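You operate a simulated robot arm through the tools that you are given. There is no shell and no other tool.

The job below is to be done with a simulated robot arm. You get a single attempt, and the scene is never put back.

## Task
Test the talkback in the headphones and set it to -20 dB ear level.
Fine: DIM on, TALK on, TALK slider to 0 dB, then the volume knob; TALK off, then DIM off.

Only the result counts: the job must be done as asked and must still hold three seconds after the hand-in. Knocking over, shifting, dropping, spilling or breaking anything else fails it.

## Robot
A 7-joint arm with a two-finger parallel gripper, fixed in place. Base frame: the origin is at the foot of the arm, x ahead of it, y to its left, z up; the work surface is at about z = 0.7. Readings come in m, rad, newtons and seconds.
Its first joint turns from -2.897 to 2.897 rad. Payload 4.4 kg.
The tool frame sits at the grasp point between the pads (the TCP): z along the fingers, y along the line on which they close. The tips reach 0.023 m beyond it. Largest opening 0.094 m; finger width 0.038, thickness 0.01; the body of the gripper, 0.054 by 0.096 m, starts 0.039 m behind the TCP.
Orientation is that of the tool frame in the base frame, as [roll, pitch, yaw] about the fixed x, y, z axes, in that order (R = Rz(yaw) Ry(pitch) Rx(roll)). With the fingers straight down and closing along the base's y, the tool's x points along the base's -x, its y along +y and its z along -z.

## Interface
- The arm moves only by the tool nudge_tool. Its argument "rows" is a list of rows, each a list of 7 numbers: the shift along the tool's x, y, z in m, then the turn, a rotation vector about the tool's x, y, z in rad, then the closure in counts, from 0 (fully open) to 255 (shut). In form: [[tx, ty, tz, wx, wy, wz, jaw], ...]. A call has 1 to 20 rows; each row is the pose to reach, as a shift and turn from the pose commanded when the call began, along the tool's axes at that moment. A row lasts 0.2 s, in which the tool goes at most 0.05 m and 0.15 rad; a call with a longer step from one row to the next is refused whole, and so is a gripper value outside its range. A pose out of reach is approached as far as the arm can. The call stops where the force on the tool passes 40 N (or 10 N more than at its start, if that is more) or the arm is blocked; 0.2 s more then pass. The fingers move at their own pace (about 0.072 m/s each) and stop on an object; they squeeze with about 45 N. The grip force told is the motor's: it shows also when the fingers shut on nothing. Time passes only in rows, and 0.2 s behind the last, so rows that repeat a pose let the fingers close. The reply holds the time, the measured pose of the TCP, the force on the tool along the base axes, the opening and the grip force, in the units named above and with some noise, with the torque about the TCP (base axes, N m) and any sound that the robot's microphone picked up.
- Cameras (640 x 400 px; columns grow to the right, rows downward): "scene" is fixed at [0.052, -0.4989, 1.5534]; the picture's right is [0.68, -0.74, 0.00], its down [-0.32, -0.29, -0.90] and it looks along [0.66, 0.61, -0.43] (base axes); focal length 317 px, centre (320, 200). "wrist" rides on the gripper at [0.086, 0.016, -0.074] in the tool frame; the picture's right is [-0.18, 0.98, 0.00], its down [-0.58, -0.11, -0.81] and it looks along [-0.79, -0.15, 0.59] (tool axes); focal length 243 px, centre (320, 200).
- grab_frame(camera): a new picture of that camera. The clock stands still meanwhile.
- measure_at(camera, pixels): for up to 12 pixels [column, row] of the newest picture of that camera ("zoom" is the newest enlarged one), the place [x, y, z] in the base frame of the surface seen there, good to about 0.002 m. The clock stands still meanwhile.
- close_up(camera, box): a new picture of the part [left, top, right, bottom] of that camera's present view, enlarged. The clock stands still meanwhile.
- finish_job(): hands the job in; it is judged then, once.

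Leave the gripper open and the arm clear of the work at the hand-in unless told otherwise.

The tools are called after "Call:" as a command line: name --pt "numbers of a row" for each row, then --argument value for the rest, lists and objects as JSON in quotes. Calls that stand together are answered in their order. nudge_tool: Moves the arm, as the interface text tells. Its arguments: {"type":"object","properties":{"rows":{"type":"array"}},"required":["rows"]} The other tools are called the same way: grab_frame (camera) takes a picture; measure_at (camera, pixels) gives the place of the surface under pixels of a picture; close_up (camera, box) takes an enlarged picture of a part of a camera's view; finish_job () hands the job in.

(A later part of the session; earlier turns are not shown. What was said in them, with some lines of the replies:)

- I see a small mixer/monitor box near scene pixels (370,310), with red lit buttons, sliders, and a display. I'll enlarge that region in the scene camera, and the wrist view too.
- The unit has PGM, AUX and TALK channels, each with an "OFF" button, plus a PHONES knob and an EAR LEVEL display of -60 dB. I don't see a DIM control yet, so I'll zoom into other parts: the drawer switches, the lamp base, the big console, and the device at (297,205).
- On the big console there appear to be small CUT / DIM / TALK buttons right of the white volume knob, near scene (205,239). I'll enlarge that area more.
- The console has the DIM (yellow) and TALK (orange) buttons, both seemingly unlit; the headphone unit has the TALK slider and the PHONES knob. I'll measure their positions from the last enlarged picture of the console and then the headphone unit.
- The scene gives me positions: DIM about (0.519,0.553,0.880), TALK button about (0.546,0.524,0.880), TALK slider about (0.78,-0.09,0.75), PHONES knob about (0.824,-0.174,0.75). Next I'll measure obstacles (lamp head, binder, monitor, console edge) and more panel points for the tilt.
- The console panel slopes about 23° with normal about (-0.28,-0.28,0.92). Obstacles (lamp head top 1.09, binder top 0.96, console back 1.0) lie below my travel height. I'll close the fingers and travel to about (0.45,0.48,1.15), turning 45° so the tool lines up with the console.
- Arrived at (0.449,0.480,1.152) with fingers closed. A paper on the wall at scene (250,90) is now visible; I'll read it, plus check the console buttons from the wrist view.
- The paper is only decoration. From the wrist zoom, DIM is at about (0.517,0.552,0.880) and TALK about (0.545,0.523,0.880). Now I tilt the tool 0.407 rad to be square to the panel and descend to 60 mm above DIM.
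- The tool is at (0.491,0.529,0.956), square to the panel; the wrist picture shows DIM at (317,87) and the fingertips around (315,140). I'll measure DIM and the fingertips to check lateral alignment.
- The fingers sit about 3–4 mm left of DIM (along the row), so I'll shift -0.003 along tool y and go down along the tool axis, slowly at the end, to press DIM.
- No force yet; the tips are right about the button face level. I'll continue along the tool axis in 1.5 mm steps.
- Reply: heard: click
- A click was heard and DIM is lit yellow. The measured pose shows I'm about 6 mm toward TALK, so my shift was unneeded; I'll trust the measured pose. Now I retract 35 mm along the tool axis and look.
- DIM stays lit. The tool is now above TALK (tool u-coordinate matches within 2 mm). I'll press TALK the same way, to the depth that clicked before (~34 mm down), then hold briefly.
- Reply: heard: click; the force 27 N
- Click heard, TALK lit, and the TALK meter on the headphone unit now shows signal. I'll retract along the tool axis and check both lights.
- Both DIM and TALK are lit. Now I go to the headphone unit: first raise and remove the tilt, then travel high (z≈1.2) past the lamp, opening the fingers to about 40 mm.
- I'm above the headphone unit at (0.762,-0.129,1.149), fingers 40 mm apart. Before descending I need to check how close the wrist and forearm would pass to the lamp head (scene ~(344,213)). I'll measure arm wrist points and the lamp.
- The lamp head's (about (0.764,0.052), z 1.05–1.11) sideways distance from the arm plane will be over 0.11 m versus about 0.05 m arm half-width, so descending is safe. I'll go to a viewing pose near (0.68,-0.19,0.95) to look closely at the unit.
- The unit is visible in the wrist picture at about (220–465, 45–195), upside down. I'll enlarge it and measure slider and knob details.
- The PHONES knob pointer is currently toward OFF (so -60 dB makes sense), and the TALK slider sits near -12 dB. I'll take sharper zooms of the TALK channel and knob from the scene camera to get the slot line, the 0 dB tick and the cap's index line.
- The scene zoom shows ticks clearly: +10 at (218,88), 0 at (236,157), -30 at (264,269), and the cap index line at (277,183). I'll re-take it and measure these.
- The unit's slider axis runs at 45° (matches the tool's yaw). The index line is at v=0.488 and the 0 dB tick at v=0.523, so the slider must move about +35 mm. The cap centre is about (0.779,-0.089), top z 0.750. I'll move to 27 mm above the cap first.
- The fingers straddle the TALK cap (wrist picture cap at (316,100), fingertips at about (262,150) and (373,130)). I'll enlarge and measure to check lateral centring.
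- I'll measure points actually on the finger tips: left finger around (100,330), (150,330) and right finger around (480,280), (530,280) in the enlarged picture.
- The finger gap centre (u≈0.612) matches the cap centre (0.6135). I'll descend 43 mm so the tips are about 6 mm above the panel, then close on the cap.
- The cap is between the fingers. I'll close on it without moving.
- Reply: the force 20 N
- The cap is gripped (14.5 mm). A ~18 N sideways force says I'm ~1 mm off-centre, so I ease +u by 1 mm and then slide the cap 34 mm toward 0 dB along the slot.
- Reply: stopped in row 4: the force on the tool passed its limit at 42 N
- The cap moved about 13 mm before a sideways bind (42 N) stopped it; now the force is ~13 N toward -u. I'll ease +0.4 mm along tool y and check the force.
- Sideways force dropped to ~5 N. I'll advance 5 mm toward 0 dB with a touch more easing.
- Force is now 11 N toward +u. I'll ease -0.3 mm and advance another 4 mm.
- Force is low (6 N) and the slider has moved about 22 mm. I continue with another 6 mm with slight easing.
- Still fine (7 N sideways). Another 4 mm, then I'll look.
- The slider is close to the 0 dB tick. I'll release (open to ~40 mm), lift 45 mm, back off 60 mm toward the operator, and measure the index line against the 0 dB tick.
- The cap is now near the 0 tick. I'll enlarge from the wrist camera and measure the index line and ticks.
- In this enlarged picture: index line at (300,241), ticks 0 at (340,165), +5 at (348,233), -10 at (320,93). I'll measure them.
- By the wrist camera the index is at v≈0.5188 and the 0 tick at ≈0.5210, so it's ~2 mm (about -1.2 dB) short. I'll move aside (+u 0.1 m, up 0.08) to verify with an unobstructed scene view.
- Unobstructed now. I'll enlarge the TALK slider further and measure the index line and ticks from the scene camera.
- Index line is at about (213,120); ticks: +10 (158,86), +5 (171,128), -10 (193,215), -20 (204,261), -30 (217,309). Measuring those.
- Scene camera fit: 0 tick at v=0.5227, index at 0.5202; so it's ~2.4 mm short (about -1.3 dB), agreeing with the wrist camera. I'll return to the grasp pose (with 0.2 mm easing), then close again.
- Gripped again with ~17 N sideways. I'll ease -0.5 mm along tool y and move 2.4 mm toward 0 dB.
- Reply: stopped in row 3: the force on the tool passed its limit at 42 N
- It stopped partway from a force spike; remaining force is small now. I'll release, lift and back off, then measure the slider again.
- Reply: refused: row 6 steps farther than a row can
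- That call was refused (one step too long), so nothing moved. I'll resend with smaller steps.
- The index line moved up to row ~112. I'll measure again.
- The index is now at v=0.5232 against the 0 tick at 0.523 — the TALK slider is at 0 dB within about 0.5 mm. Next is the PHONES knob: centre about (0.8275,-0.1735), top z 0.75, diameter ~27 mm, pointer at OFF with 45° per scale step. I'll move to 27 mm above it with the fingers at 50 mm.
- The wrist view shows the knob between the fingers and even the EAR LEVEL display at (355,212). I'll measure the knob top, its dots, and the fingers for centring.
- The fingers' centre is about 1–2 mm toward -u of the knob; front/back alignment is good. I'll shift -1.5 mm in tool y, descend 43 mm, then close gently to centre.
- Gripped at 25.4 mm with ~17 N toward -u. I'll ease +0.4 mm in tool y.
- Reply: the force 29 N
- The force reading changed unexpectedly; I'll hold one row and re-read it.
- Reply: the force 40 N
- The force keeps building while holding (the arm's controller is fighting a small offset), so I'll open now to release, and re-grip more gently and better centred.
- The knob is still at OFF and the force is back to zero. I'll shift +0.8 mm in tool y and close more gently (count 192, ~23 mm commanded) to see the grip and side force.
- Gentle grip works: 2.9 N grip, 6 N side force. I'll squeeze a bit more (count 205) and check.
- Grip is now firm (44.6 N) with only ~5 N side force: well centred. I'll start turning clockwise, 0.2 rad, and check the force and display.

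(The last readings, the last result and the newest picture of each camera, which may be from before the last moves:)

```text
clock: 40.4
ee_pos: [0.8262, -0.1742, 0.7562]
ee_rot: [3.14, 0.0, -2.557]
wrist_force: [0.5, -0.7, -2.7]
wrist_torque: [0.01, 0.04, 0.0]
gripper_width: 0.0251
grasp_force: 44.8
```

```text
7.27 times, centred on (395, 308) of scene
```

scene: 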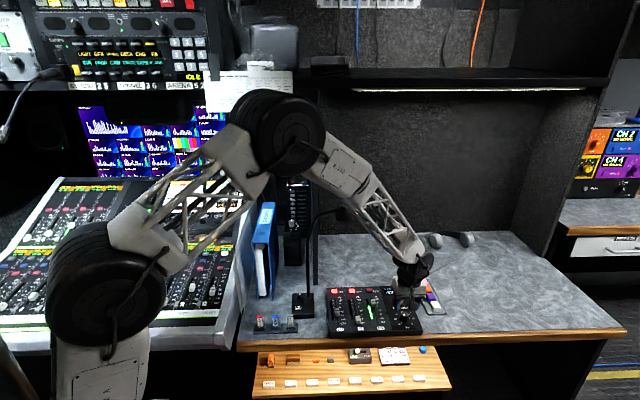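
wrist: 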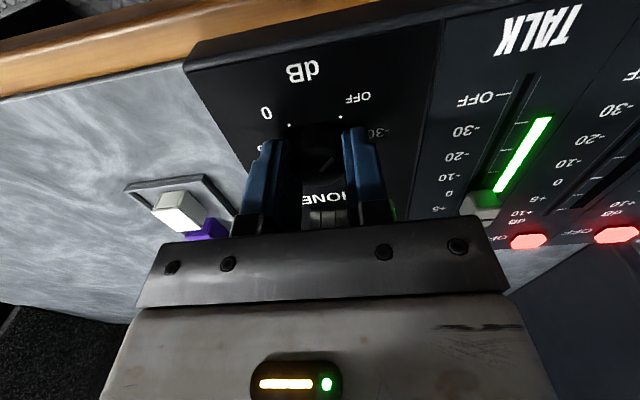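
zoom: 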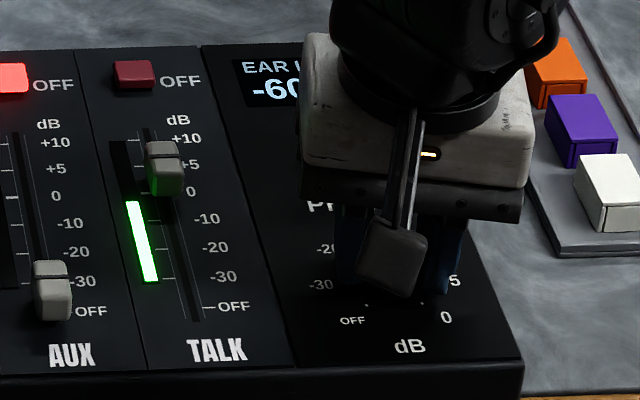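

The knob turns with the gripper and forces are near zero. I continue clockwise another 0.6 rad to about the -30 mark and read the display.

Call:
nudge_tool --pt "0 0 0 0 0 0.12 205" --pt "0 0 0 0 0 0.24 205" --pt "0 0 0 0 0 0.36 205" --pt "0 0 0 0 0 0.48 205" --pt "0 0 0 0 0 0.6 205"

Call:
close_up --camera "wrist" --box '[230, 90, 410, 230]'

Call:
close_up --camera "scene" --box '[360, 280, 430, 335]'

```text
clock: 41.6
ee_pos: [0.8267, -0.1739, 0.7553]
ee_rot: [3.141, 0.001, 3.127]
wrist_force: [3.4, -26.7, -4.0]
wrist_torque: [-0.62, 0.04, 0.05]
gripper_width: 0.0247
grasp_force: 44.8
```

```text
2.86 times, centred on (320, 160) of wrist
```

zoom: 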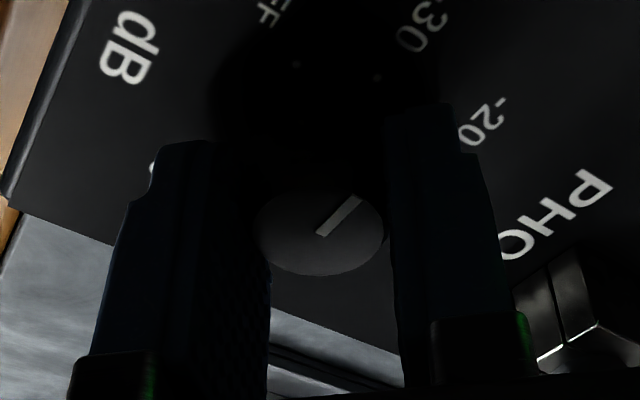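

```text
7.27 times, centred on (395, 308) of scene
```

zoom: 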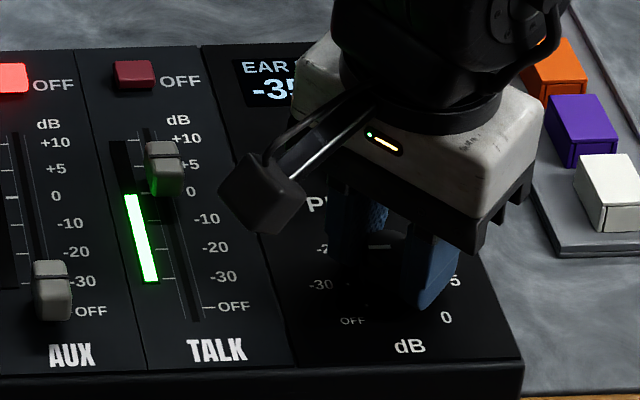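

The display now reads -35 dB with the knob at the -30 mark, so the talk signal is about -5 dB; for -20 dB the knob must go to about the -15 mark (another ~1.55 rad). Side force is 27 N along -y, so I ease -0.6 mm first and turn 0.36 rad.

Call:
nudge_tool --pt "0 -0.0006 0 0 0 0 205" --pt "0 -0.0006 0 0 0 0.12 205" --pt "0 -0.0006 0 0 0 0.24 205" --pt "0 -0.0006 0 0 0 0.36 205"

Call:
close_up --camera "scene" --box '[360, 280, 430, 335]'

```text
clock: 42.6
ee_pos: [0.8273, -0.1754, 0.7565]
ee_rot: [3.141, 0.0, 2.765]
wrist_force: [8.8, -29.2, 3.6]
wrist_torque: [-0.63, 0.04, 0.03]
gripper_width: 0.0251
grasp_force: 44.9
```

```text
7.27 times, centred on (395, 308) of scene
```

zoom: 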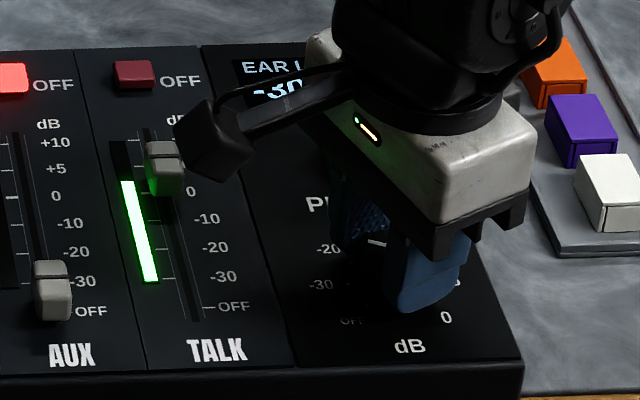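

Display reads -30 dB at ~66°. The camera strut now crosses the display and the side force is growing, so I'll open, rotate the gripper back 1.16 rad to its original yaw (shifting ~1.6 mm to the better centre estimate), and re-grip.

Call:
nudge_tool --pt "0 0 0 0 0 0 150" --pt "0 0 0 0 0 0 150" --pt "0.001 -0.0013 0 0 0 0 150" --pt "0.001 -0.0013 0 0 0 -0.145 150" --pt "0.001 -0.0013 0 0 0 -0.29 150" --pt "0.001 -0.0013 0 0 0 -0.435 150" --pt "0.001 -0.0013 0 0 0 -0.58 150" --pt "0.001 -0.0013 0 0 0 -0.725 150" --pt "0.001 -0.0013 0 0 0 -0.87 150" --pt "0.001 -0.0013 0 0 0 -1.015 150" --pt "0.001 -0.0013 0 0 0 -1.16 150" --pt "0.001 -0.0013 0 0 0 -1.16 150"

Call:
grab_frame --camera "wrist"

Call:
close_up --camera "scene" --box '[360, 280, 430, 335]'

```text
clock: 45.2
ee_pos: [0.8243, -0.1757, 0.7557]
ee_rot: [-3.14, 0.0, -2.354]
wrist_force: [-0.4, 0.4, -0.2]
wrist_torque: [-0.07, -0.01, 0.0]
gripper_width: 0.0387
grasp_force: 0.0
```

```text
taken
```

wrist: 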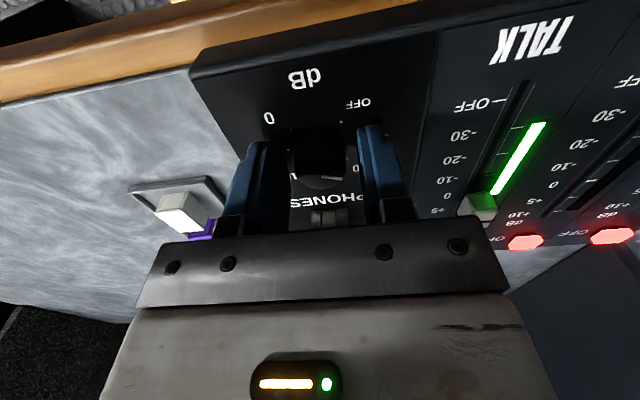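

```text
7.27 times, centred on (395, 308) of scene
```

zoom: 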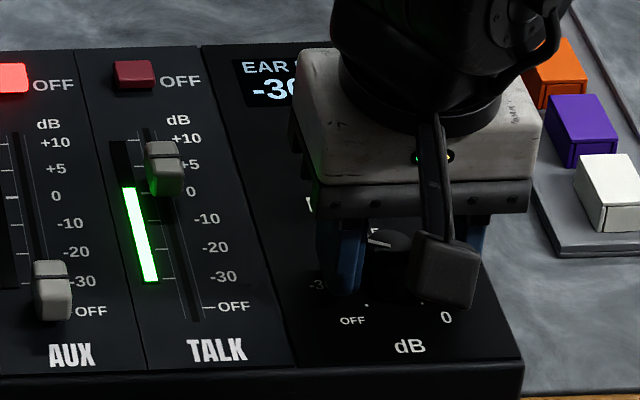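

The display still shows -30 and the knob hasn't shifted. Now I re-grip and check side force.

Call:
nudge_tool --pt "0 0 0 0 0 0 192" --pt "0 0 0 0 0 0 205"

```text
clock: 45.8
ee_pos: [0.8245, -0.1764, 0.7566]
ee_rot: [3.141, 0.0, -2.357]
wrist_force: [-0.6, -0.8, 0.2]
wrist_torque: [-0.01, 0.0, -0.01]
gripper_width: 0.0253
grasp_force: 45.3
```

Perfectly centred (no side force). I'll turn clockwise 0.48 rad and read.

Call:
nudge_tool --pt "0 0 0 0 0 0.12 205" --pt "0 0 0 0 0 0.24 205" --pt "0 0 0 0 0 0.36 205" --pt "0 0 0 0 0 0.48 205"

Call:
close_up --camera "scene" --box '[360, 280, 430, 335]'

```text
clock: 46.8
ee_pos: [0.8234, -0.1749, 0.7545]
ee_rot: [3.139, -0.002, -2.836]
wrist_force: [-13.6, 24.1, 7.0]
wrist_torque: [0.62, 0.2, -0.02]
gripper_width: 0.0254
grasp_force: 45.0
```

```text
7.27 times, centred on (395, 308) of scene
```

zoom: 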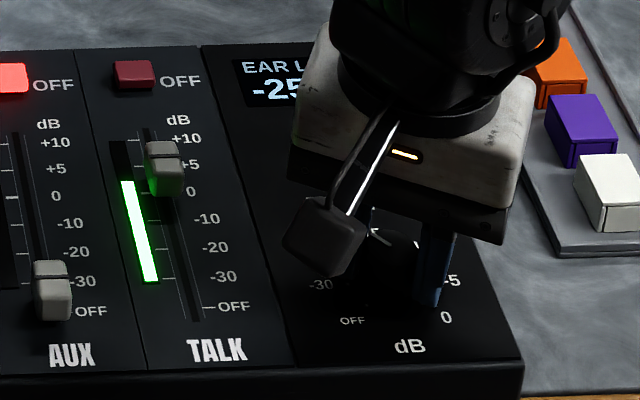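

Display -25 dB at ~94°. Side force 27 N along +tool y, so I ease +0.6 mm and turn another 0.36 rad.

Call:
nudge_tool --pt "0 0.0006 0 0 0 0 205" --pt "0 0.0006 0 0 0 0.12 205" --pt "0 0.0006 0 0 0 0.24 205" --pt "0 0.0006 0 0 0 0.36 205"

Call:
close_up --camera "scene" --box '[360, 280, 430, 335]'

```text
clock: 47.3
ee_pos: [0.8246, -0.1739, 0.7552]
ee_rot: [3.139, -0.001, -2.875]
wrist_force: [-8.7, 3.0, 9.4]
wrist_torque: [0.06, 0.26, 0.0]
gripper_width: 0.0253
grasp_force: 45.1
stopped in row 2: the force on the tool passed its limit at 43 N (the readings are from after the stop); the commanded pose is now the measured one
```

```text
7.27 times, centred on (395, 308) of scene
```

zoom: 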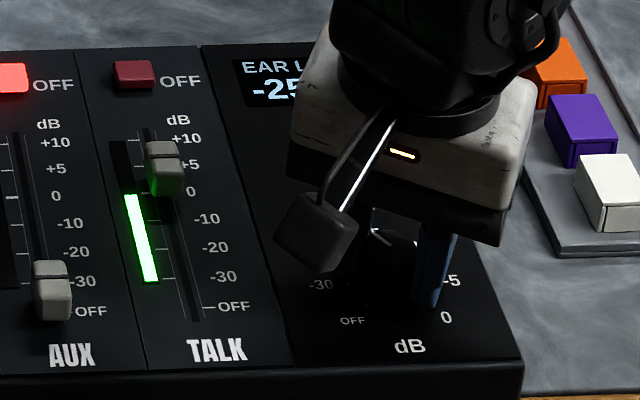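

It stopped on a force peak, but the residual is now low (~5–8 N). I'll continue in smaller turns: 0.2 rad.

Call:
nudge_tool --pt "0 0.0002 0 0 0 0.1 205" --pt "0 0.0003 0 0 0 0.2 205"

```text
clock: 47.9
ee_pos: [0.8242, -0.1746, 0.7556]
ee_rot: [3.141, -0.002, -3.077]
wrist_force: [-2.6, 0.9, 7.2]
wrist_torque: [0.01, 0.35, 0.0]
gripper_width: 0.0252
grasp_force: 44.6
```

Force is low. I turn another 0.3 rad.

Call:
nudge_tool --pt "0 0 0 0 0 0.1 205" --pt "0 0 0 0 0 0.2 205" --pt "0 0 0 0 0 0.3 205"

Call:
close_up --camera "scene" --box '[360, 280, 430, 335]'

Call:
grab_frame --camera "wrist"

```text
clock: 48.7
ee_pos: [0.8237, -0.1746, 0.7556]
ee_rot: [3.141, -0.002, 2.906]
wrist_force: [-5.6, -1.0, 8.9]
wrist_torque: [-0.01, -0.3, 0.01]
gripper_width: 0.0254
grasp_force: 45.4
```

```text
7.27 times, centred on (395, 308) of scene
```

zoom: 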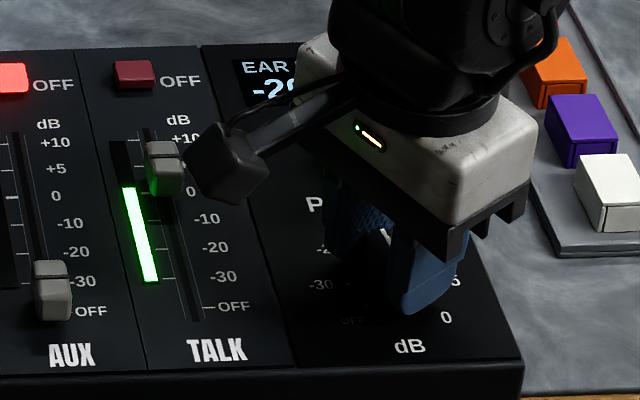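

```text
taken
```

wrist: 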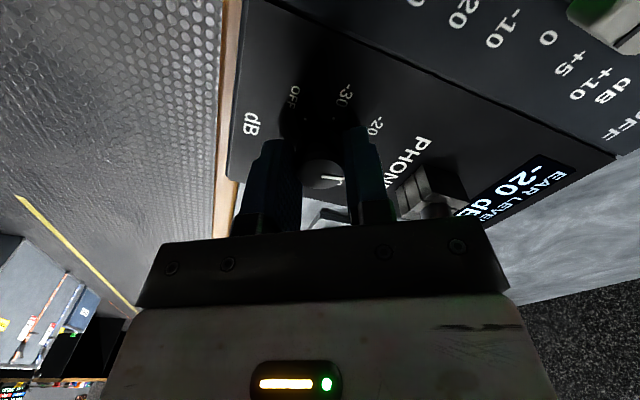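

The wrist picture shows EAR LEVEL "-20 dB" at about 125° of turn. All displayed values are multiples of 5, so the display may be coarse; I'll zoom in on it to be sure and judge where the pointer is.

Call:
close_up --camera "wrist" --box '[430, 130, 600, 240]'

Call:
close_up --camera "wrist" --box '[250, 80, 400, 230]'

```text
3.64 times, centred on (515, 185) of wrist
```

zoom: 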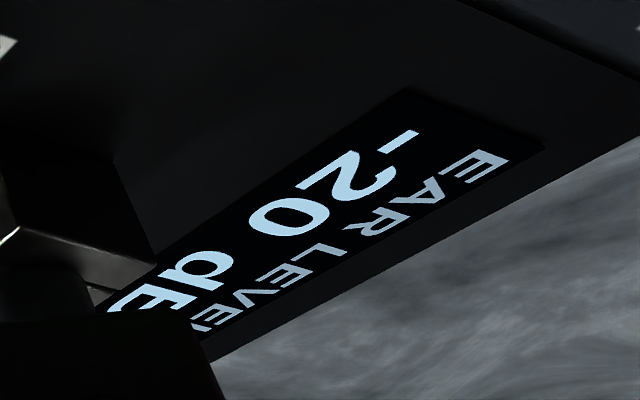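

```text
2.67 times, centred on (325, 155) of wrist
```

zoom: 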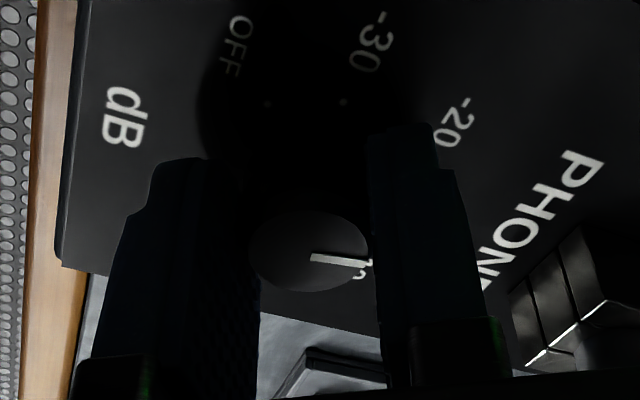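

It reads -20 dB with the pointer just short of the -15 mark. Since the display seems to step by 5 dB, I'll turn ~0.17 rad more to centre on the -15 mark and confirm it still reads -20.

Call:
nudge_tool --pt "0 0 0 0 0 0.085 205" --pt "0 0 0 0 0 0.17 205"

Call:
grab_frame --camera "wrist"

Call:
close_up --camera "wrist" --box '[430, 110, 600, 220]'

```text
clock: 49.3
ee_pos: [0.8241, -0.174, 0.7555]
ee_rot: [3.141, -0.003, 2.735]
wrist_force: [-20.1, 7.9, 27.6]
wrist_torque: [0.27, 0.74, 0.03]
gripper_width: 0.0253
grasp_force: 45.0
```

```text
taken
```

wrist: 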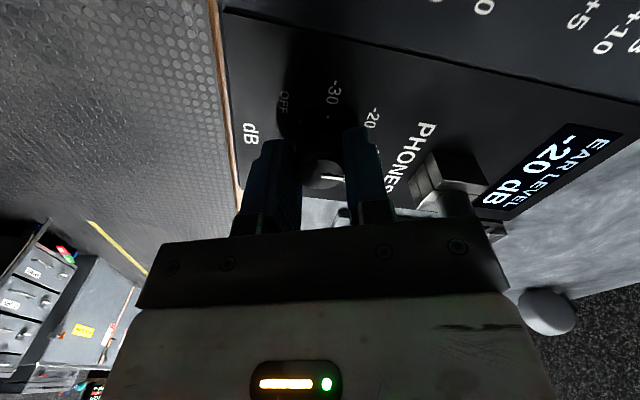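

```text
3.64 times, centred on (515, 165) of wrist
```

zoom: 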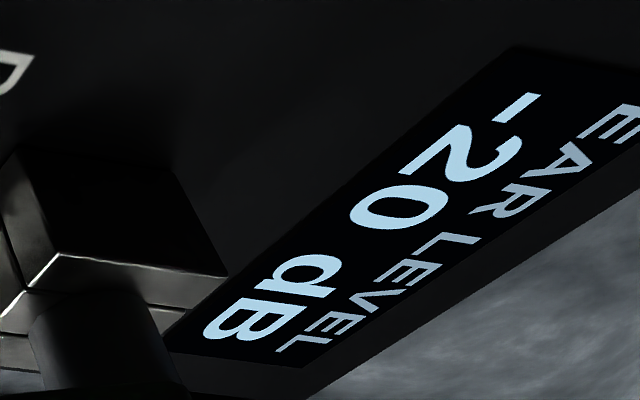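

Still -20 dB. Force is building, so I release the knob, lift straight up, rotate back and back away to inspect the pointer and slider.

Call:
nudge_tool --pt "0 0 0 0 0 0 150" --pt "0 0 0 0 0 0 150" --pt "0 0 -0.02 0 0 0 150" --pt "0 0 -0.05 0 0 0 150" --pt "0 0 -0.08 0 0 -0.13 150" --pt "0 0 -0.11 0 0 -0.26 150" --pt "0 0 -0.14 0 0 -0.4 150" --pt "0 0 -0.17 0 0 -0.54 150" --pt "0 0 -0.19 0 0 -0.68 150" --pt "0 0 -0.2 0 0 -0.82 150" --pt "0 0 -0.2 0 0 -0.96 150" --pt "0 0 -0.2 0 0 -1.1 150" --pt "0 0 -0.2 0 0 -1.192 150" --pt "0 0 -0.2 0 0 -1.192 150"

Call:
grab_frame --camera "wrist"

Call:
close_up --camera "scene" --box '[360, 280, 430, 335]'

```text
clock: 52.3
ee_pos: [0.8264, -0.173, 0.9551]
ee_rot: [3.138, -0.002, -2.352]
wrist_force: [0.3, -0.3, -0.2]
wrist_torque: [0.03, 0.03, 0.01]
gripper_width: 0.0389
grasp_force: 0.0
```

```text
taken
```

wrist: 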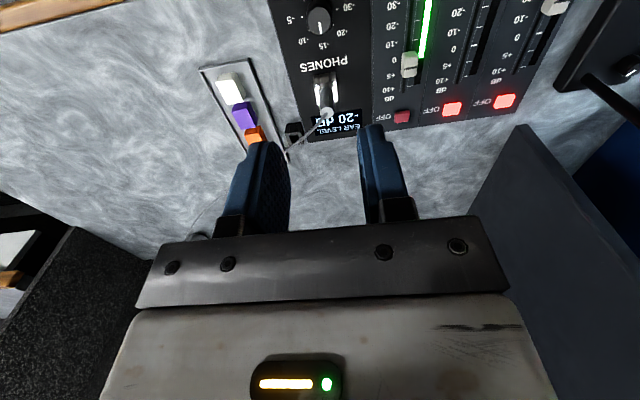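

```text
7.27 times, centred on (395, 308) of scene
```

zoom: 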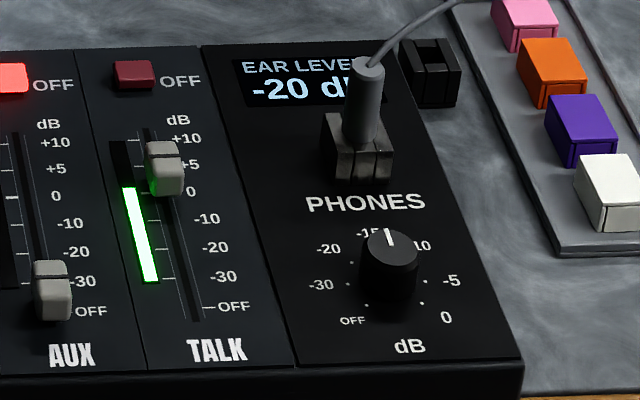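

EAR LEVEL reads -20 dB and the pointer points at about the -15 mark. I'll enlarge the knob from both cameras to check pointer angle precisely.

Call:
close_up --camera "scene" --box '[400, 302, 424, 326]'

Call:
measure_at --camera "zoom" --pixels '[[320, 100], [300, 150], [280, 180], [250, 200]]'

Call:
close_up --camera "wrist" --box '[270, 0, 380, 75]'

```text
16.00 times, centred on (412, 314) of scene
```

zoom: 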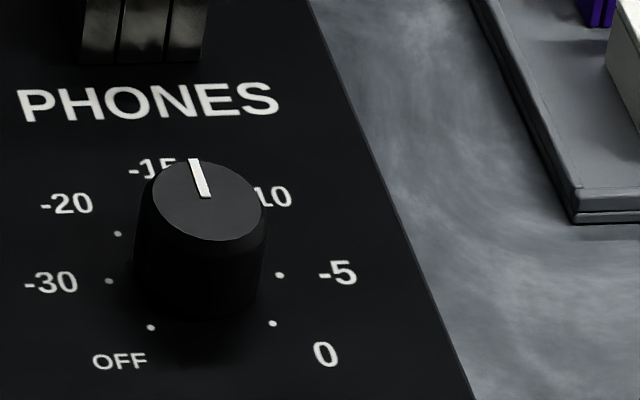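

```text
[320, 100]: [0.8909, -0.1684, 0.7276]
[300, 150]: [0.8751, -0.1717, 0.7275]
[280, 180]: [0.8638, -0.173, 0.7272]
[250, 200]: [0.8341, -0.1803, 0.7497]
```

```text
5.33 times, centred on (325, 38) of wrist
```

zoom: 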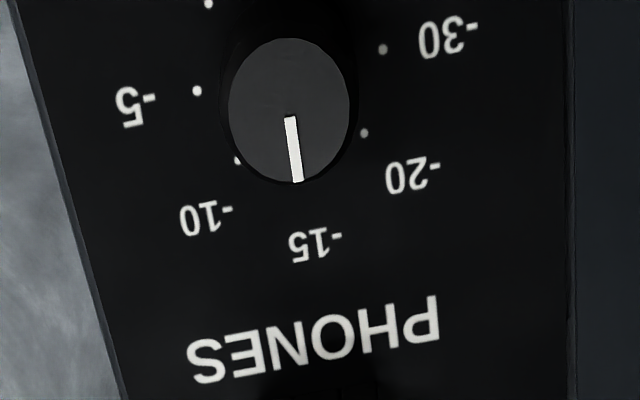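

The pointer is on -15 and the display reads -20 dB. Now back to the console: rise straight to z≈1.22, then travel high over the lamp to above the TALK button, closing the fingers.

Call:
nudge_tool --pt "0 0 -0.045 0 0 0 150" --pt "0 0 -0.09 0 0 0 150" --pt "0 0 -0.135 0 0 0 150" --pt "0 0 -0.18 0 0 0 150" --pt "0 0 -0.225 0 0 0 150" --pt "0 0 -0.265 0 0 0 150" --pt "0 0 -0.265 0 0 0 150"

Call:
nudge_tool --pt "-0.0155 0.0432 0 0 0 0 255" --pt "-0.0309 0.0865 0 0 0 0 255" --pt "-0.0464 0.1297 0 0 0 0 255" --pt "-0.0618 0.173 0 0 0 0 255" --pt "-0.0773 0.2162 0 0 0 0 255" --pt "-0.0927 0.2595 0 0 0 0 255" --pt "-0.1082 0.3027 0 0 0 0 255" --pt "-0.1237 0.346 0 0 0 0 255" --pt "-0.1391 0.3892 0 0 0 0 255" --pt "-0.1546 0.4324 0 0 0 0 255" --pt "-0.17 0.4757 0 0 0 0 255" --pt "-0.1855 0.5189 0 0 0 0 255" --pt "-0.2009 0.5622 0 0 0 0 255" --pt "-0.2164 0.6054 0 0 0 0 255" --pt "-0.2318 0.6487 0 0 0 0 255" --pt "-0.2473 0.6919 0 0 0 0 255" --pt "-0.2473 0.6919 0 0 0 0 255"

Call:
grab_frame --camera "wrist"

Call:
grab_frame --camera "scene"

```text
clock: 53.9
ee_pos: [0.8241, -0.1715, 1.2176]
ee_rot: [3.14, -0.001, -2.353]
wrist_force: [0.2, 0.2, 0.3]
wrist_torque: [-0.02, 0.02, -0.01]
gripper_width: 0.0387
grasp_force: 0.0
```

```text
clock: 57.5
ee_pos: [0.5106, 0.4877, 1.22]
ee_rot: [3.139, -0.002, -2.352]
wrist_force: [0.2, 0.1, -0.2]
wrist_torque: [0.0, 0.0, 0.04]
gripper_width: 0.0
grasp_force: 42.0
```

```text
taken
```

wrist: 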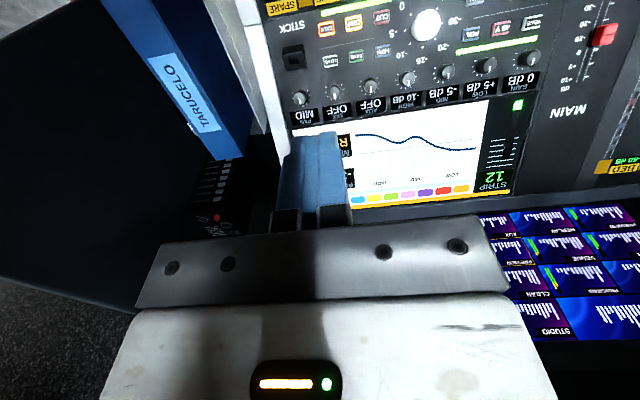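

```text
taken
```

scene: 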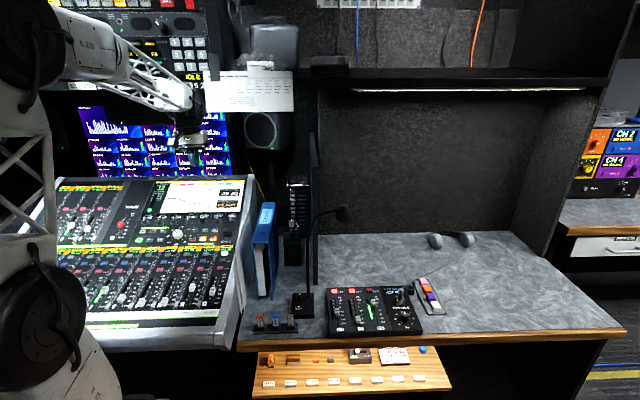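

The arm is above the console. I'll take a last clean look at the headphone unit, then tilt and descend to 60 mm above TALK.

Call:
close_up --camera "scene" --box '[320, 280, 430, 342]'

Call:
nudge_tool --pt "-0.0026 0.0002 0.0383 0 -0.058 0 255" --pt "-0.0053 0.0003 0.0766 0 -0.116 0 255" --pt "-0.0079 0.0005 0.1149 0 -0.174 0 255" --pt "-0.0106 0.0007 0.1531 0 -0.232 0 255" --pt "-0.0132 0.0009 0.1914 0 -0.29 0 255" --pt "-0.0159 0.001 0.2297 0 -0.348 0 255" --pt "-0.0185 0.0012 0.268 0 -0.407 0 255" --pt "-0.0185 0.0012 0.268 0 -0.407 0 255"

Call:
grab_frame --camera "wrist"

Call:
close_up --camera "wrist" --box '[220, 50, 440, 188]'

```text
5.82 times, centred on (375, 311) of scene
```

zoom: 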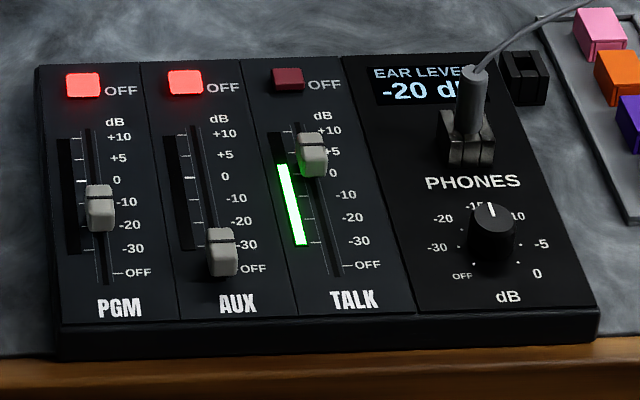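

```text
clock: 59.3
ee_pos: [0.5196, 0.4994, 0.9531]
ee_rot: [3.14, 0.407, -2.354]
wrist_force: [0.0, -1.4, -0.3]
wrist_torque: [0.02, 0.02, 0.0]
gripper_width: 0.0
grasp_force: 41.7
```

```text
taken
```

wrist: 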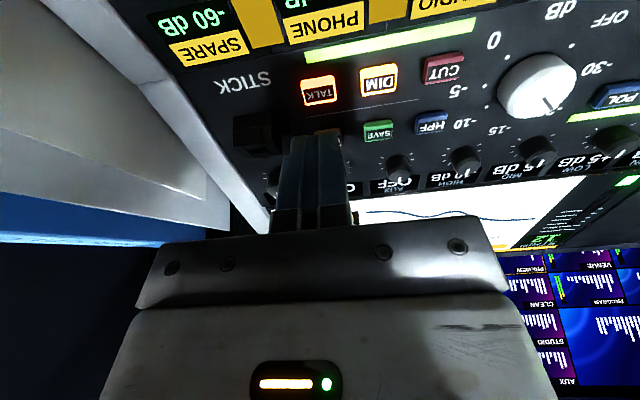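

```text
2.90 times, centred on (330, 119) of wrist
```

zoom: 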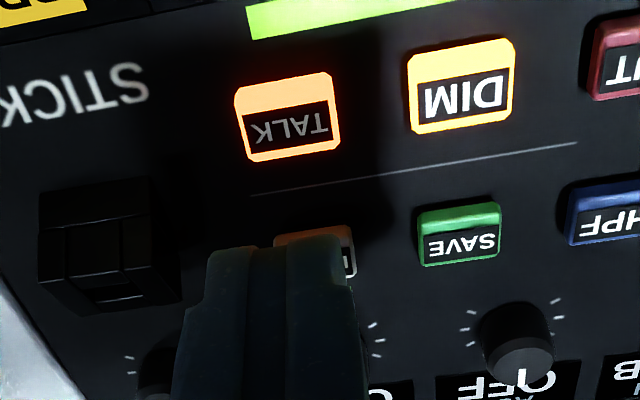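

DIM and TALK are both lit; the tool is above TALK. I'll shift 2.5 mm up-slope and descend, slowing near contact, until the click.

Call:
nudge_tool --pt "-0.001 -0.0005 0.025 0 0 0 255" --pt "-0.0025 -0.001 0.045 0 0 0 255" --pt "-0.0025 -0.001 0.054 0 0 0 255" --pt "-0.0025 -0.001 0.057 0 0 0 255" --pt "-0.0025 -0.001 0.059 0 0 0 255"

Call:
close_up --camera "wrist" --box '[220, 80, 440, 218]'

```text
clock: 60.5
ee_pos: [0.5373, 0.5189, 0.8993]
ee_rot: [3.14, 0.405, -2.357]
wrist_force: [0.0, -0.4, 1.0]
wrist_torque: [-0.01, 0.0, 0.03]
gripper_width: 0.0004
grasp_force: 42.2
```

```text
2.90 times, centred on (330, 149) of wrist
```

zoom: 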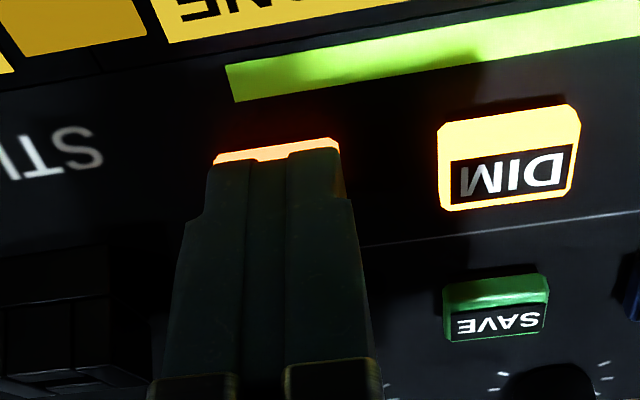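

The tips are just about touching TALK, no force yet. I go on in ~1.2 mm steps.

Call:
nudge_tool --pt "0 0 0.0012 0 0 0 255" --pt "0 0 0.0024 0 0 0 255" --pt "0 0 0.0036 0 0 0 255"

Call:
close_up --camera "wrist" --box '[220, 80, 440, 218]'

Call:
close_up --camera "scene" --box '[320, 280, 430, 342]'

```text
clock: 61.3
ee_pos: [0.5402, 0.5198, 0.8971]
ee_rot: [3.138, 0.407, -2.355]
wrist_force: [-1.7, -0.5, 2.2]
wrist_torque: [0.04, 0.05, 0.02]
gripper_width: 0.0
grasp_force: 42.3
heard: click
```

```text
2.90 times, centred on (330, 149) of wrist
```

zoom: 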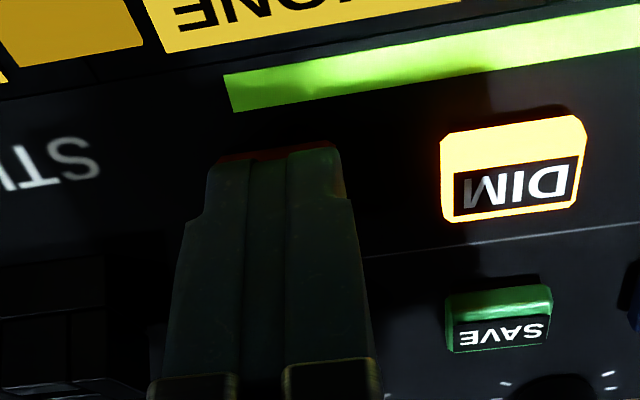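

```text
5.82 times, centred on (375, 311) of scene
```

zoom: 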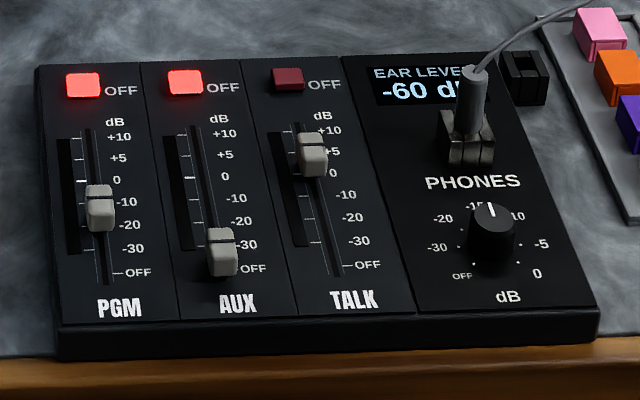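

Click heard; TALK is off (meter dark, ear level -60). I retract 35 mm and move 39 mm left to above DIM.

Call:
nudge_tool --pt "0 0 -0.008 0 0 0 255" --pt "0 0 -0.035 0 0 0 255" --pt "0 0.02 -0.035 0 0 0 255" --pt "0 0.039 -0.035 0 0 0 255" --pt "0 0.039 -0.035 0 0 0 255"

Call:
close_up --camera "wrist" --box '[220, 50, 440, 188]'

```text
clock: 62.5
ee_pos: [0.506, 0.5376, 0.9304]
ee_rot: [3.14, 0.407, -2.354]
wrist_force: [0.1, 0.0, -0.5]
wrist_torque: [-0.01, -0.02, 0.02]
gripper_width: 0.0002
grasp_force: 42.1
```

```text
2.90 times, centred on (330, 119) of wrist
```

zoom: 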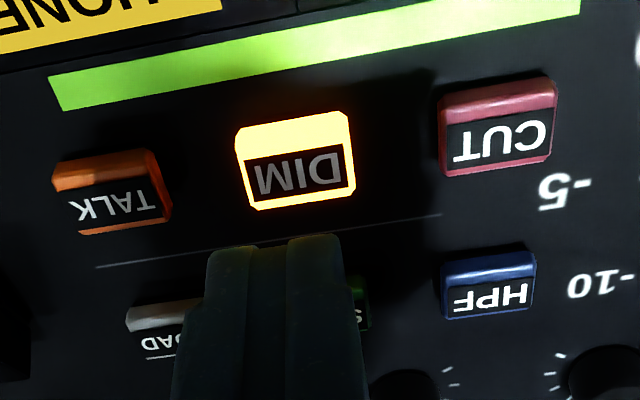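

TALK is dark, DIM is lit, and the fingers line up with DIM. I press DIM to the same depth.

Call:
nudge_tool --pt "0 0 0.02 0 0 0 255" --pt "0 0 0.029 0 0 0 255" --pt "0 0 0.032 0 0 0 255" --pt "0 0 0.0335 0 0 0 255" --pt "0 0 0.035 0 0 0 255"

Call:
close_up --camera "wrist" --box '[220, 80, 440, 218]'

```text
clock: 63.7
ee_pos: [0.5129, 0.548, 0.8983]
ee_rot: [3.139, 0.405, -2.354]
wrist_force: [-0.2, -1.6, 1.3]
wrist_torque: [-0.02, 0.03, 0.01]
gripper_width: 0.0
grasp_force: 42.0
heard: click
```

```text
2.90 times, centred on (330, 149) of wrist
```

zoom: 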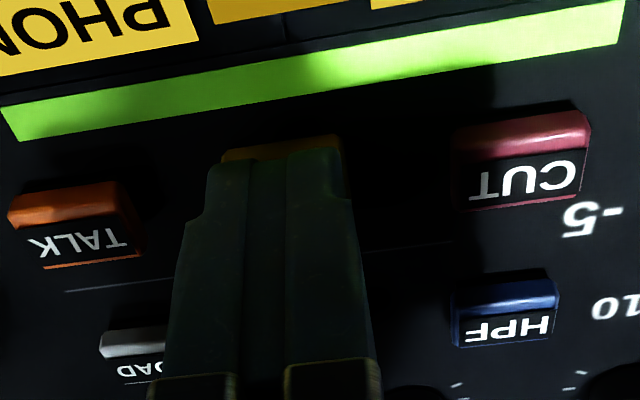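

Click heard and DIM went dark. I retract along the tool axis by 120 mm and check both buttons.

Call:
nudge_tool --pt "0 0 -0.008 0 0 0 255" --pt "0 0 -0.04 0 0 0 255" --pt "0 0 -0.08 0 0 0 255" --pt "0 0 -0.12 0 0 0 255" --pt "0 0 -0.12 0 0 0 255"

Call:
close_up --camera "wrist" --box '[220, 0, 440, 138]'

Call:
close_up --camera "scene" --box '[130, 205, 250, 280]'

Call:
close_up --camera "scene" --box '[320, 280, 430, 342]'

```text
clock: 64.9
ee_pos: [0.4759, 0.5148, 1.0103]
ee_rot: [3.137, 0.408, -2.355]
wrist_force: [0.7, -0.5, 0.5]
wrist_torque: [0.01, 0.0, 0.02]
gripper_width: 0.0002
grasp_force: 42.0
```

```text
2.90 times, centred on (330, 69) of wrist
```

zoom: 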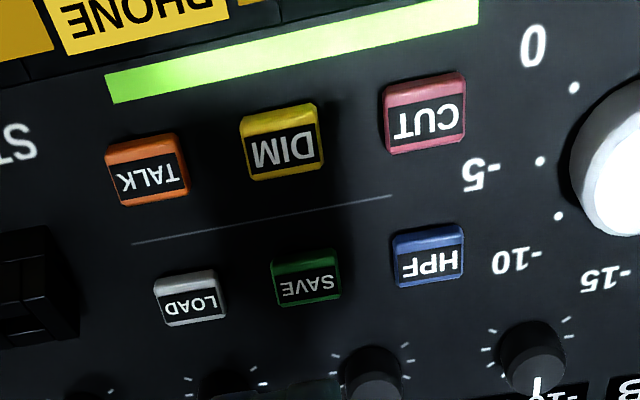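

```text
5.33 times, centred on (190, 242) of scene
```

zoom: 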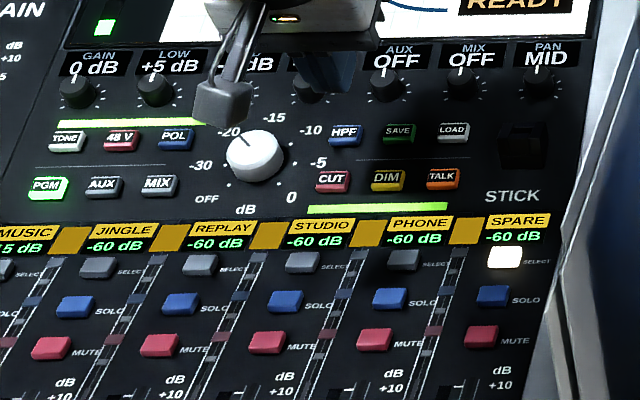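

```text
5.82 times, centred on (375, 311) of scene
```

zoom: 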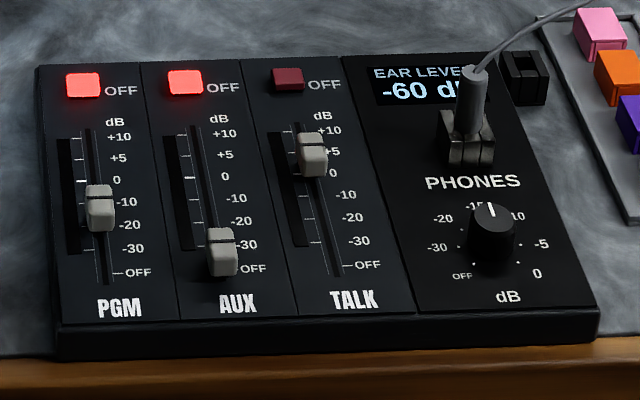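

Both DIM and TALK are dark again; slider at 0 dB, knob at -15, which gave -20 dB ear level. I'll raise the arm clear, remove the tilt and open the gripper.

Call:
nudge_tool --pt "-0.015 0 -0.036 0 0.0814 0 200" --pt "-0.03 0 -0.073 0 0.1628 0 120" --pt "-0.045 0 -0.11 0 0.2442 0 60" --pt "-0.06 0 -0.146 0 0.3256 0 0" --pt "-0.079 0 -0.184 0 0.407 0 0" --pt "-0.079 0 -0.184 0 0.407 0 0" --pt "-0.079 0 -0.184 0 0.407 0 0" --pt "-0.079 0 -0.184 0 0.407 0 0"

Call:
grab_frame --camera "scene"

Call:
close_up --camera "scene" --box '[130, 205, 250, 280]'

Call:
close_up --camera "scene" --box '[368, 292, 398, 326]'

```text
clock: 66.7
ee_pos: [0.4794, 0.515, 1.2079]
ee_rot: [3.14, -0.001, -2.353]
wrist_force: [0.4, -0.3, -0.7]
wrist_torque: [-0.01, 0.0, -0.01]
gripper_width: 0.094
grasp_force: 0.0
```

```text
taken
```

scene: 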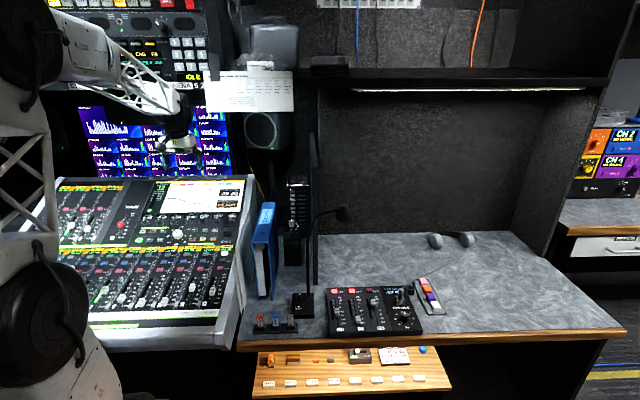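

```text
5.33 times, centred on (190, 242) of scene
```

zoom: 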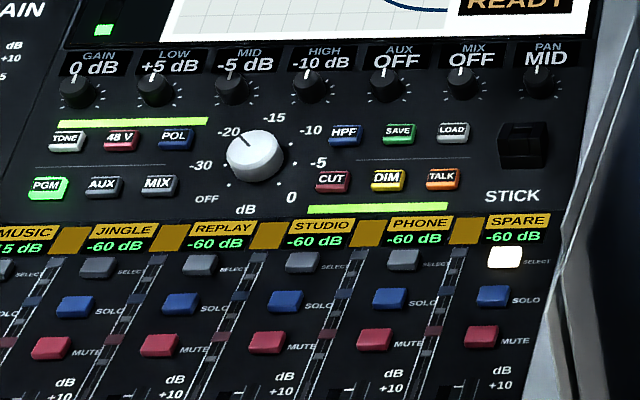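

```text
11.76 times, centred on (383, 309) of scene
```

zoom: 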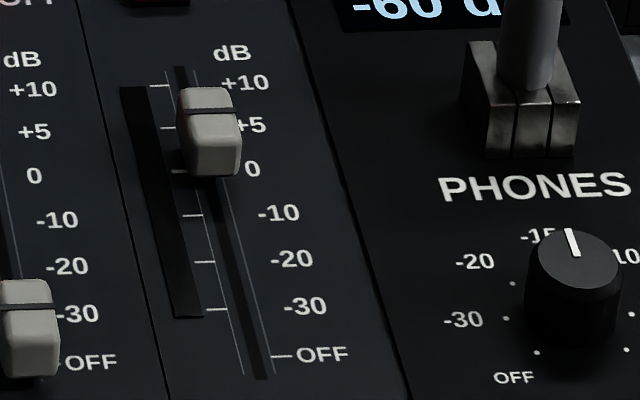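

Everything is in place: TALK slider at 0 dB, PHONES knob at -15 (the display read -20 dB ear level during the test), TALK off then DIM off, nothing else disturbed, gripper open and clear at z≈1.21. I hand the job in.

Call:
finish_job

```text
The job is handed in.
```

The talkback is tested and set: with TALK on, EAR LEVEL read -20 dB in the headphones. I've handed the job in, and no verdict has come back.

I followed your order: DIM on, TALK on, TALK slider, volume knob, then TALK off and DIM off. Each button press clicked and its light changed to match.

- **TALK slider:** it sits at 0 dB, with the index line within about 0.5 mm of the mark.
- **PHONES knob:** it points at -15. I only ever saw the display change in 5 dB steps. -20 was already showing about 10° before that mark, and I turned on to the mark to sit near the middle of the range. The true level could be a dB or two off.
- **End state:** TALK and DIM are both off, so EAR LEVEL is back at -60 dB.

The slider needed two tries because the arm stopped on its force limit while moving it. In my last pictures nothing else had moved. The gripper is open and clear of the work.
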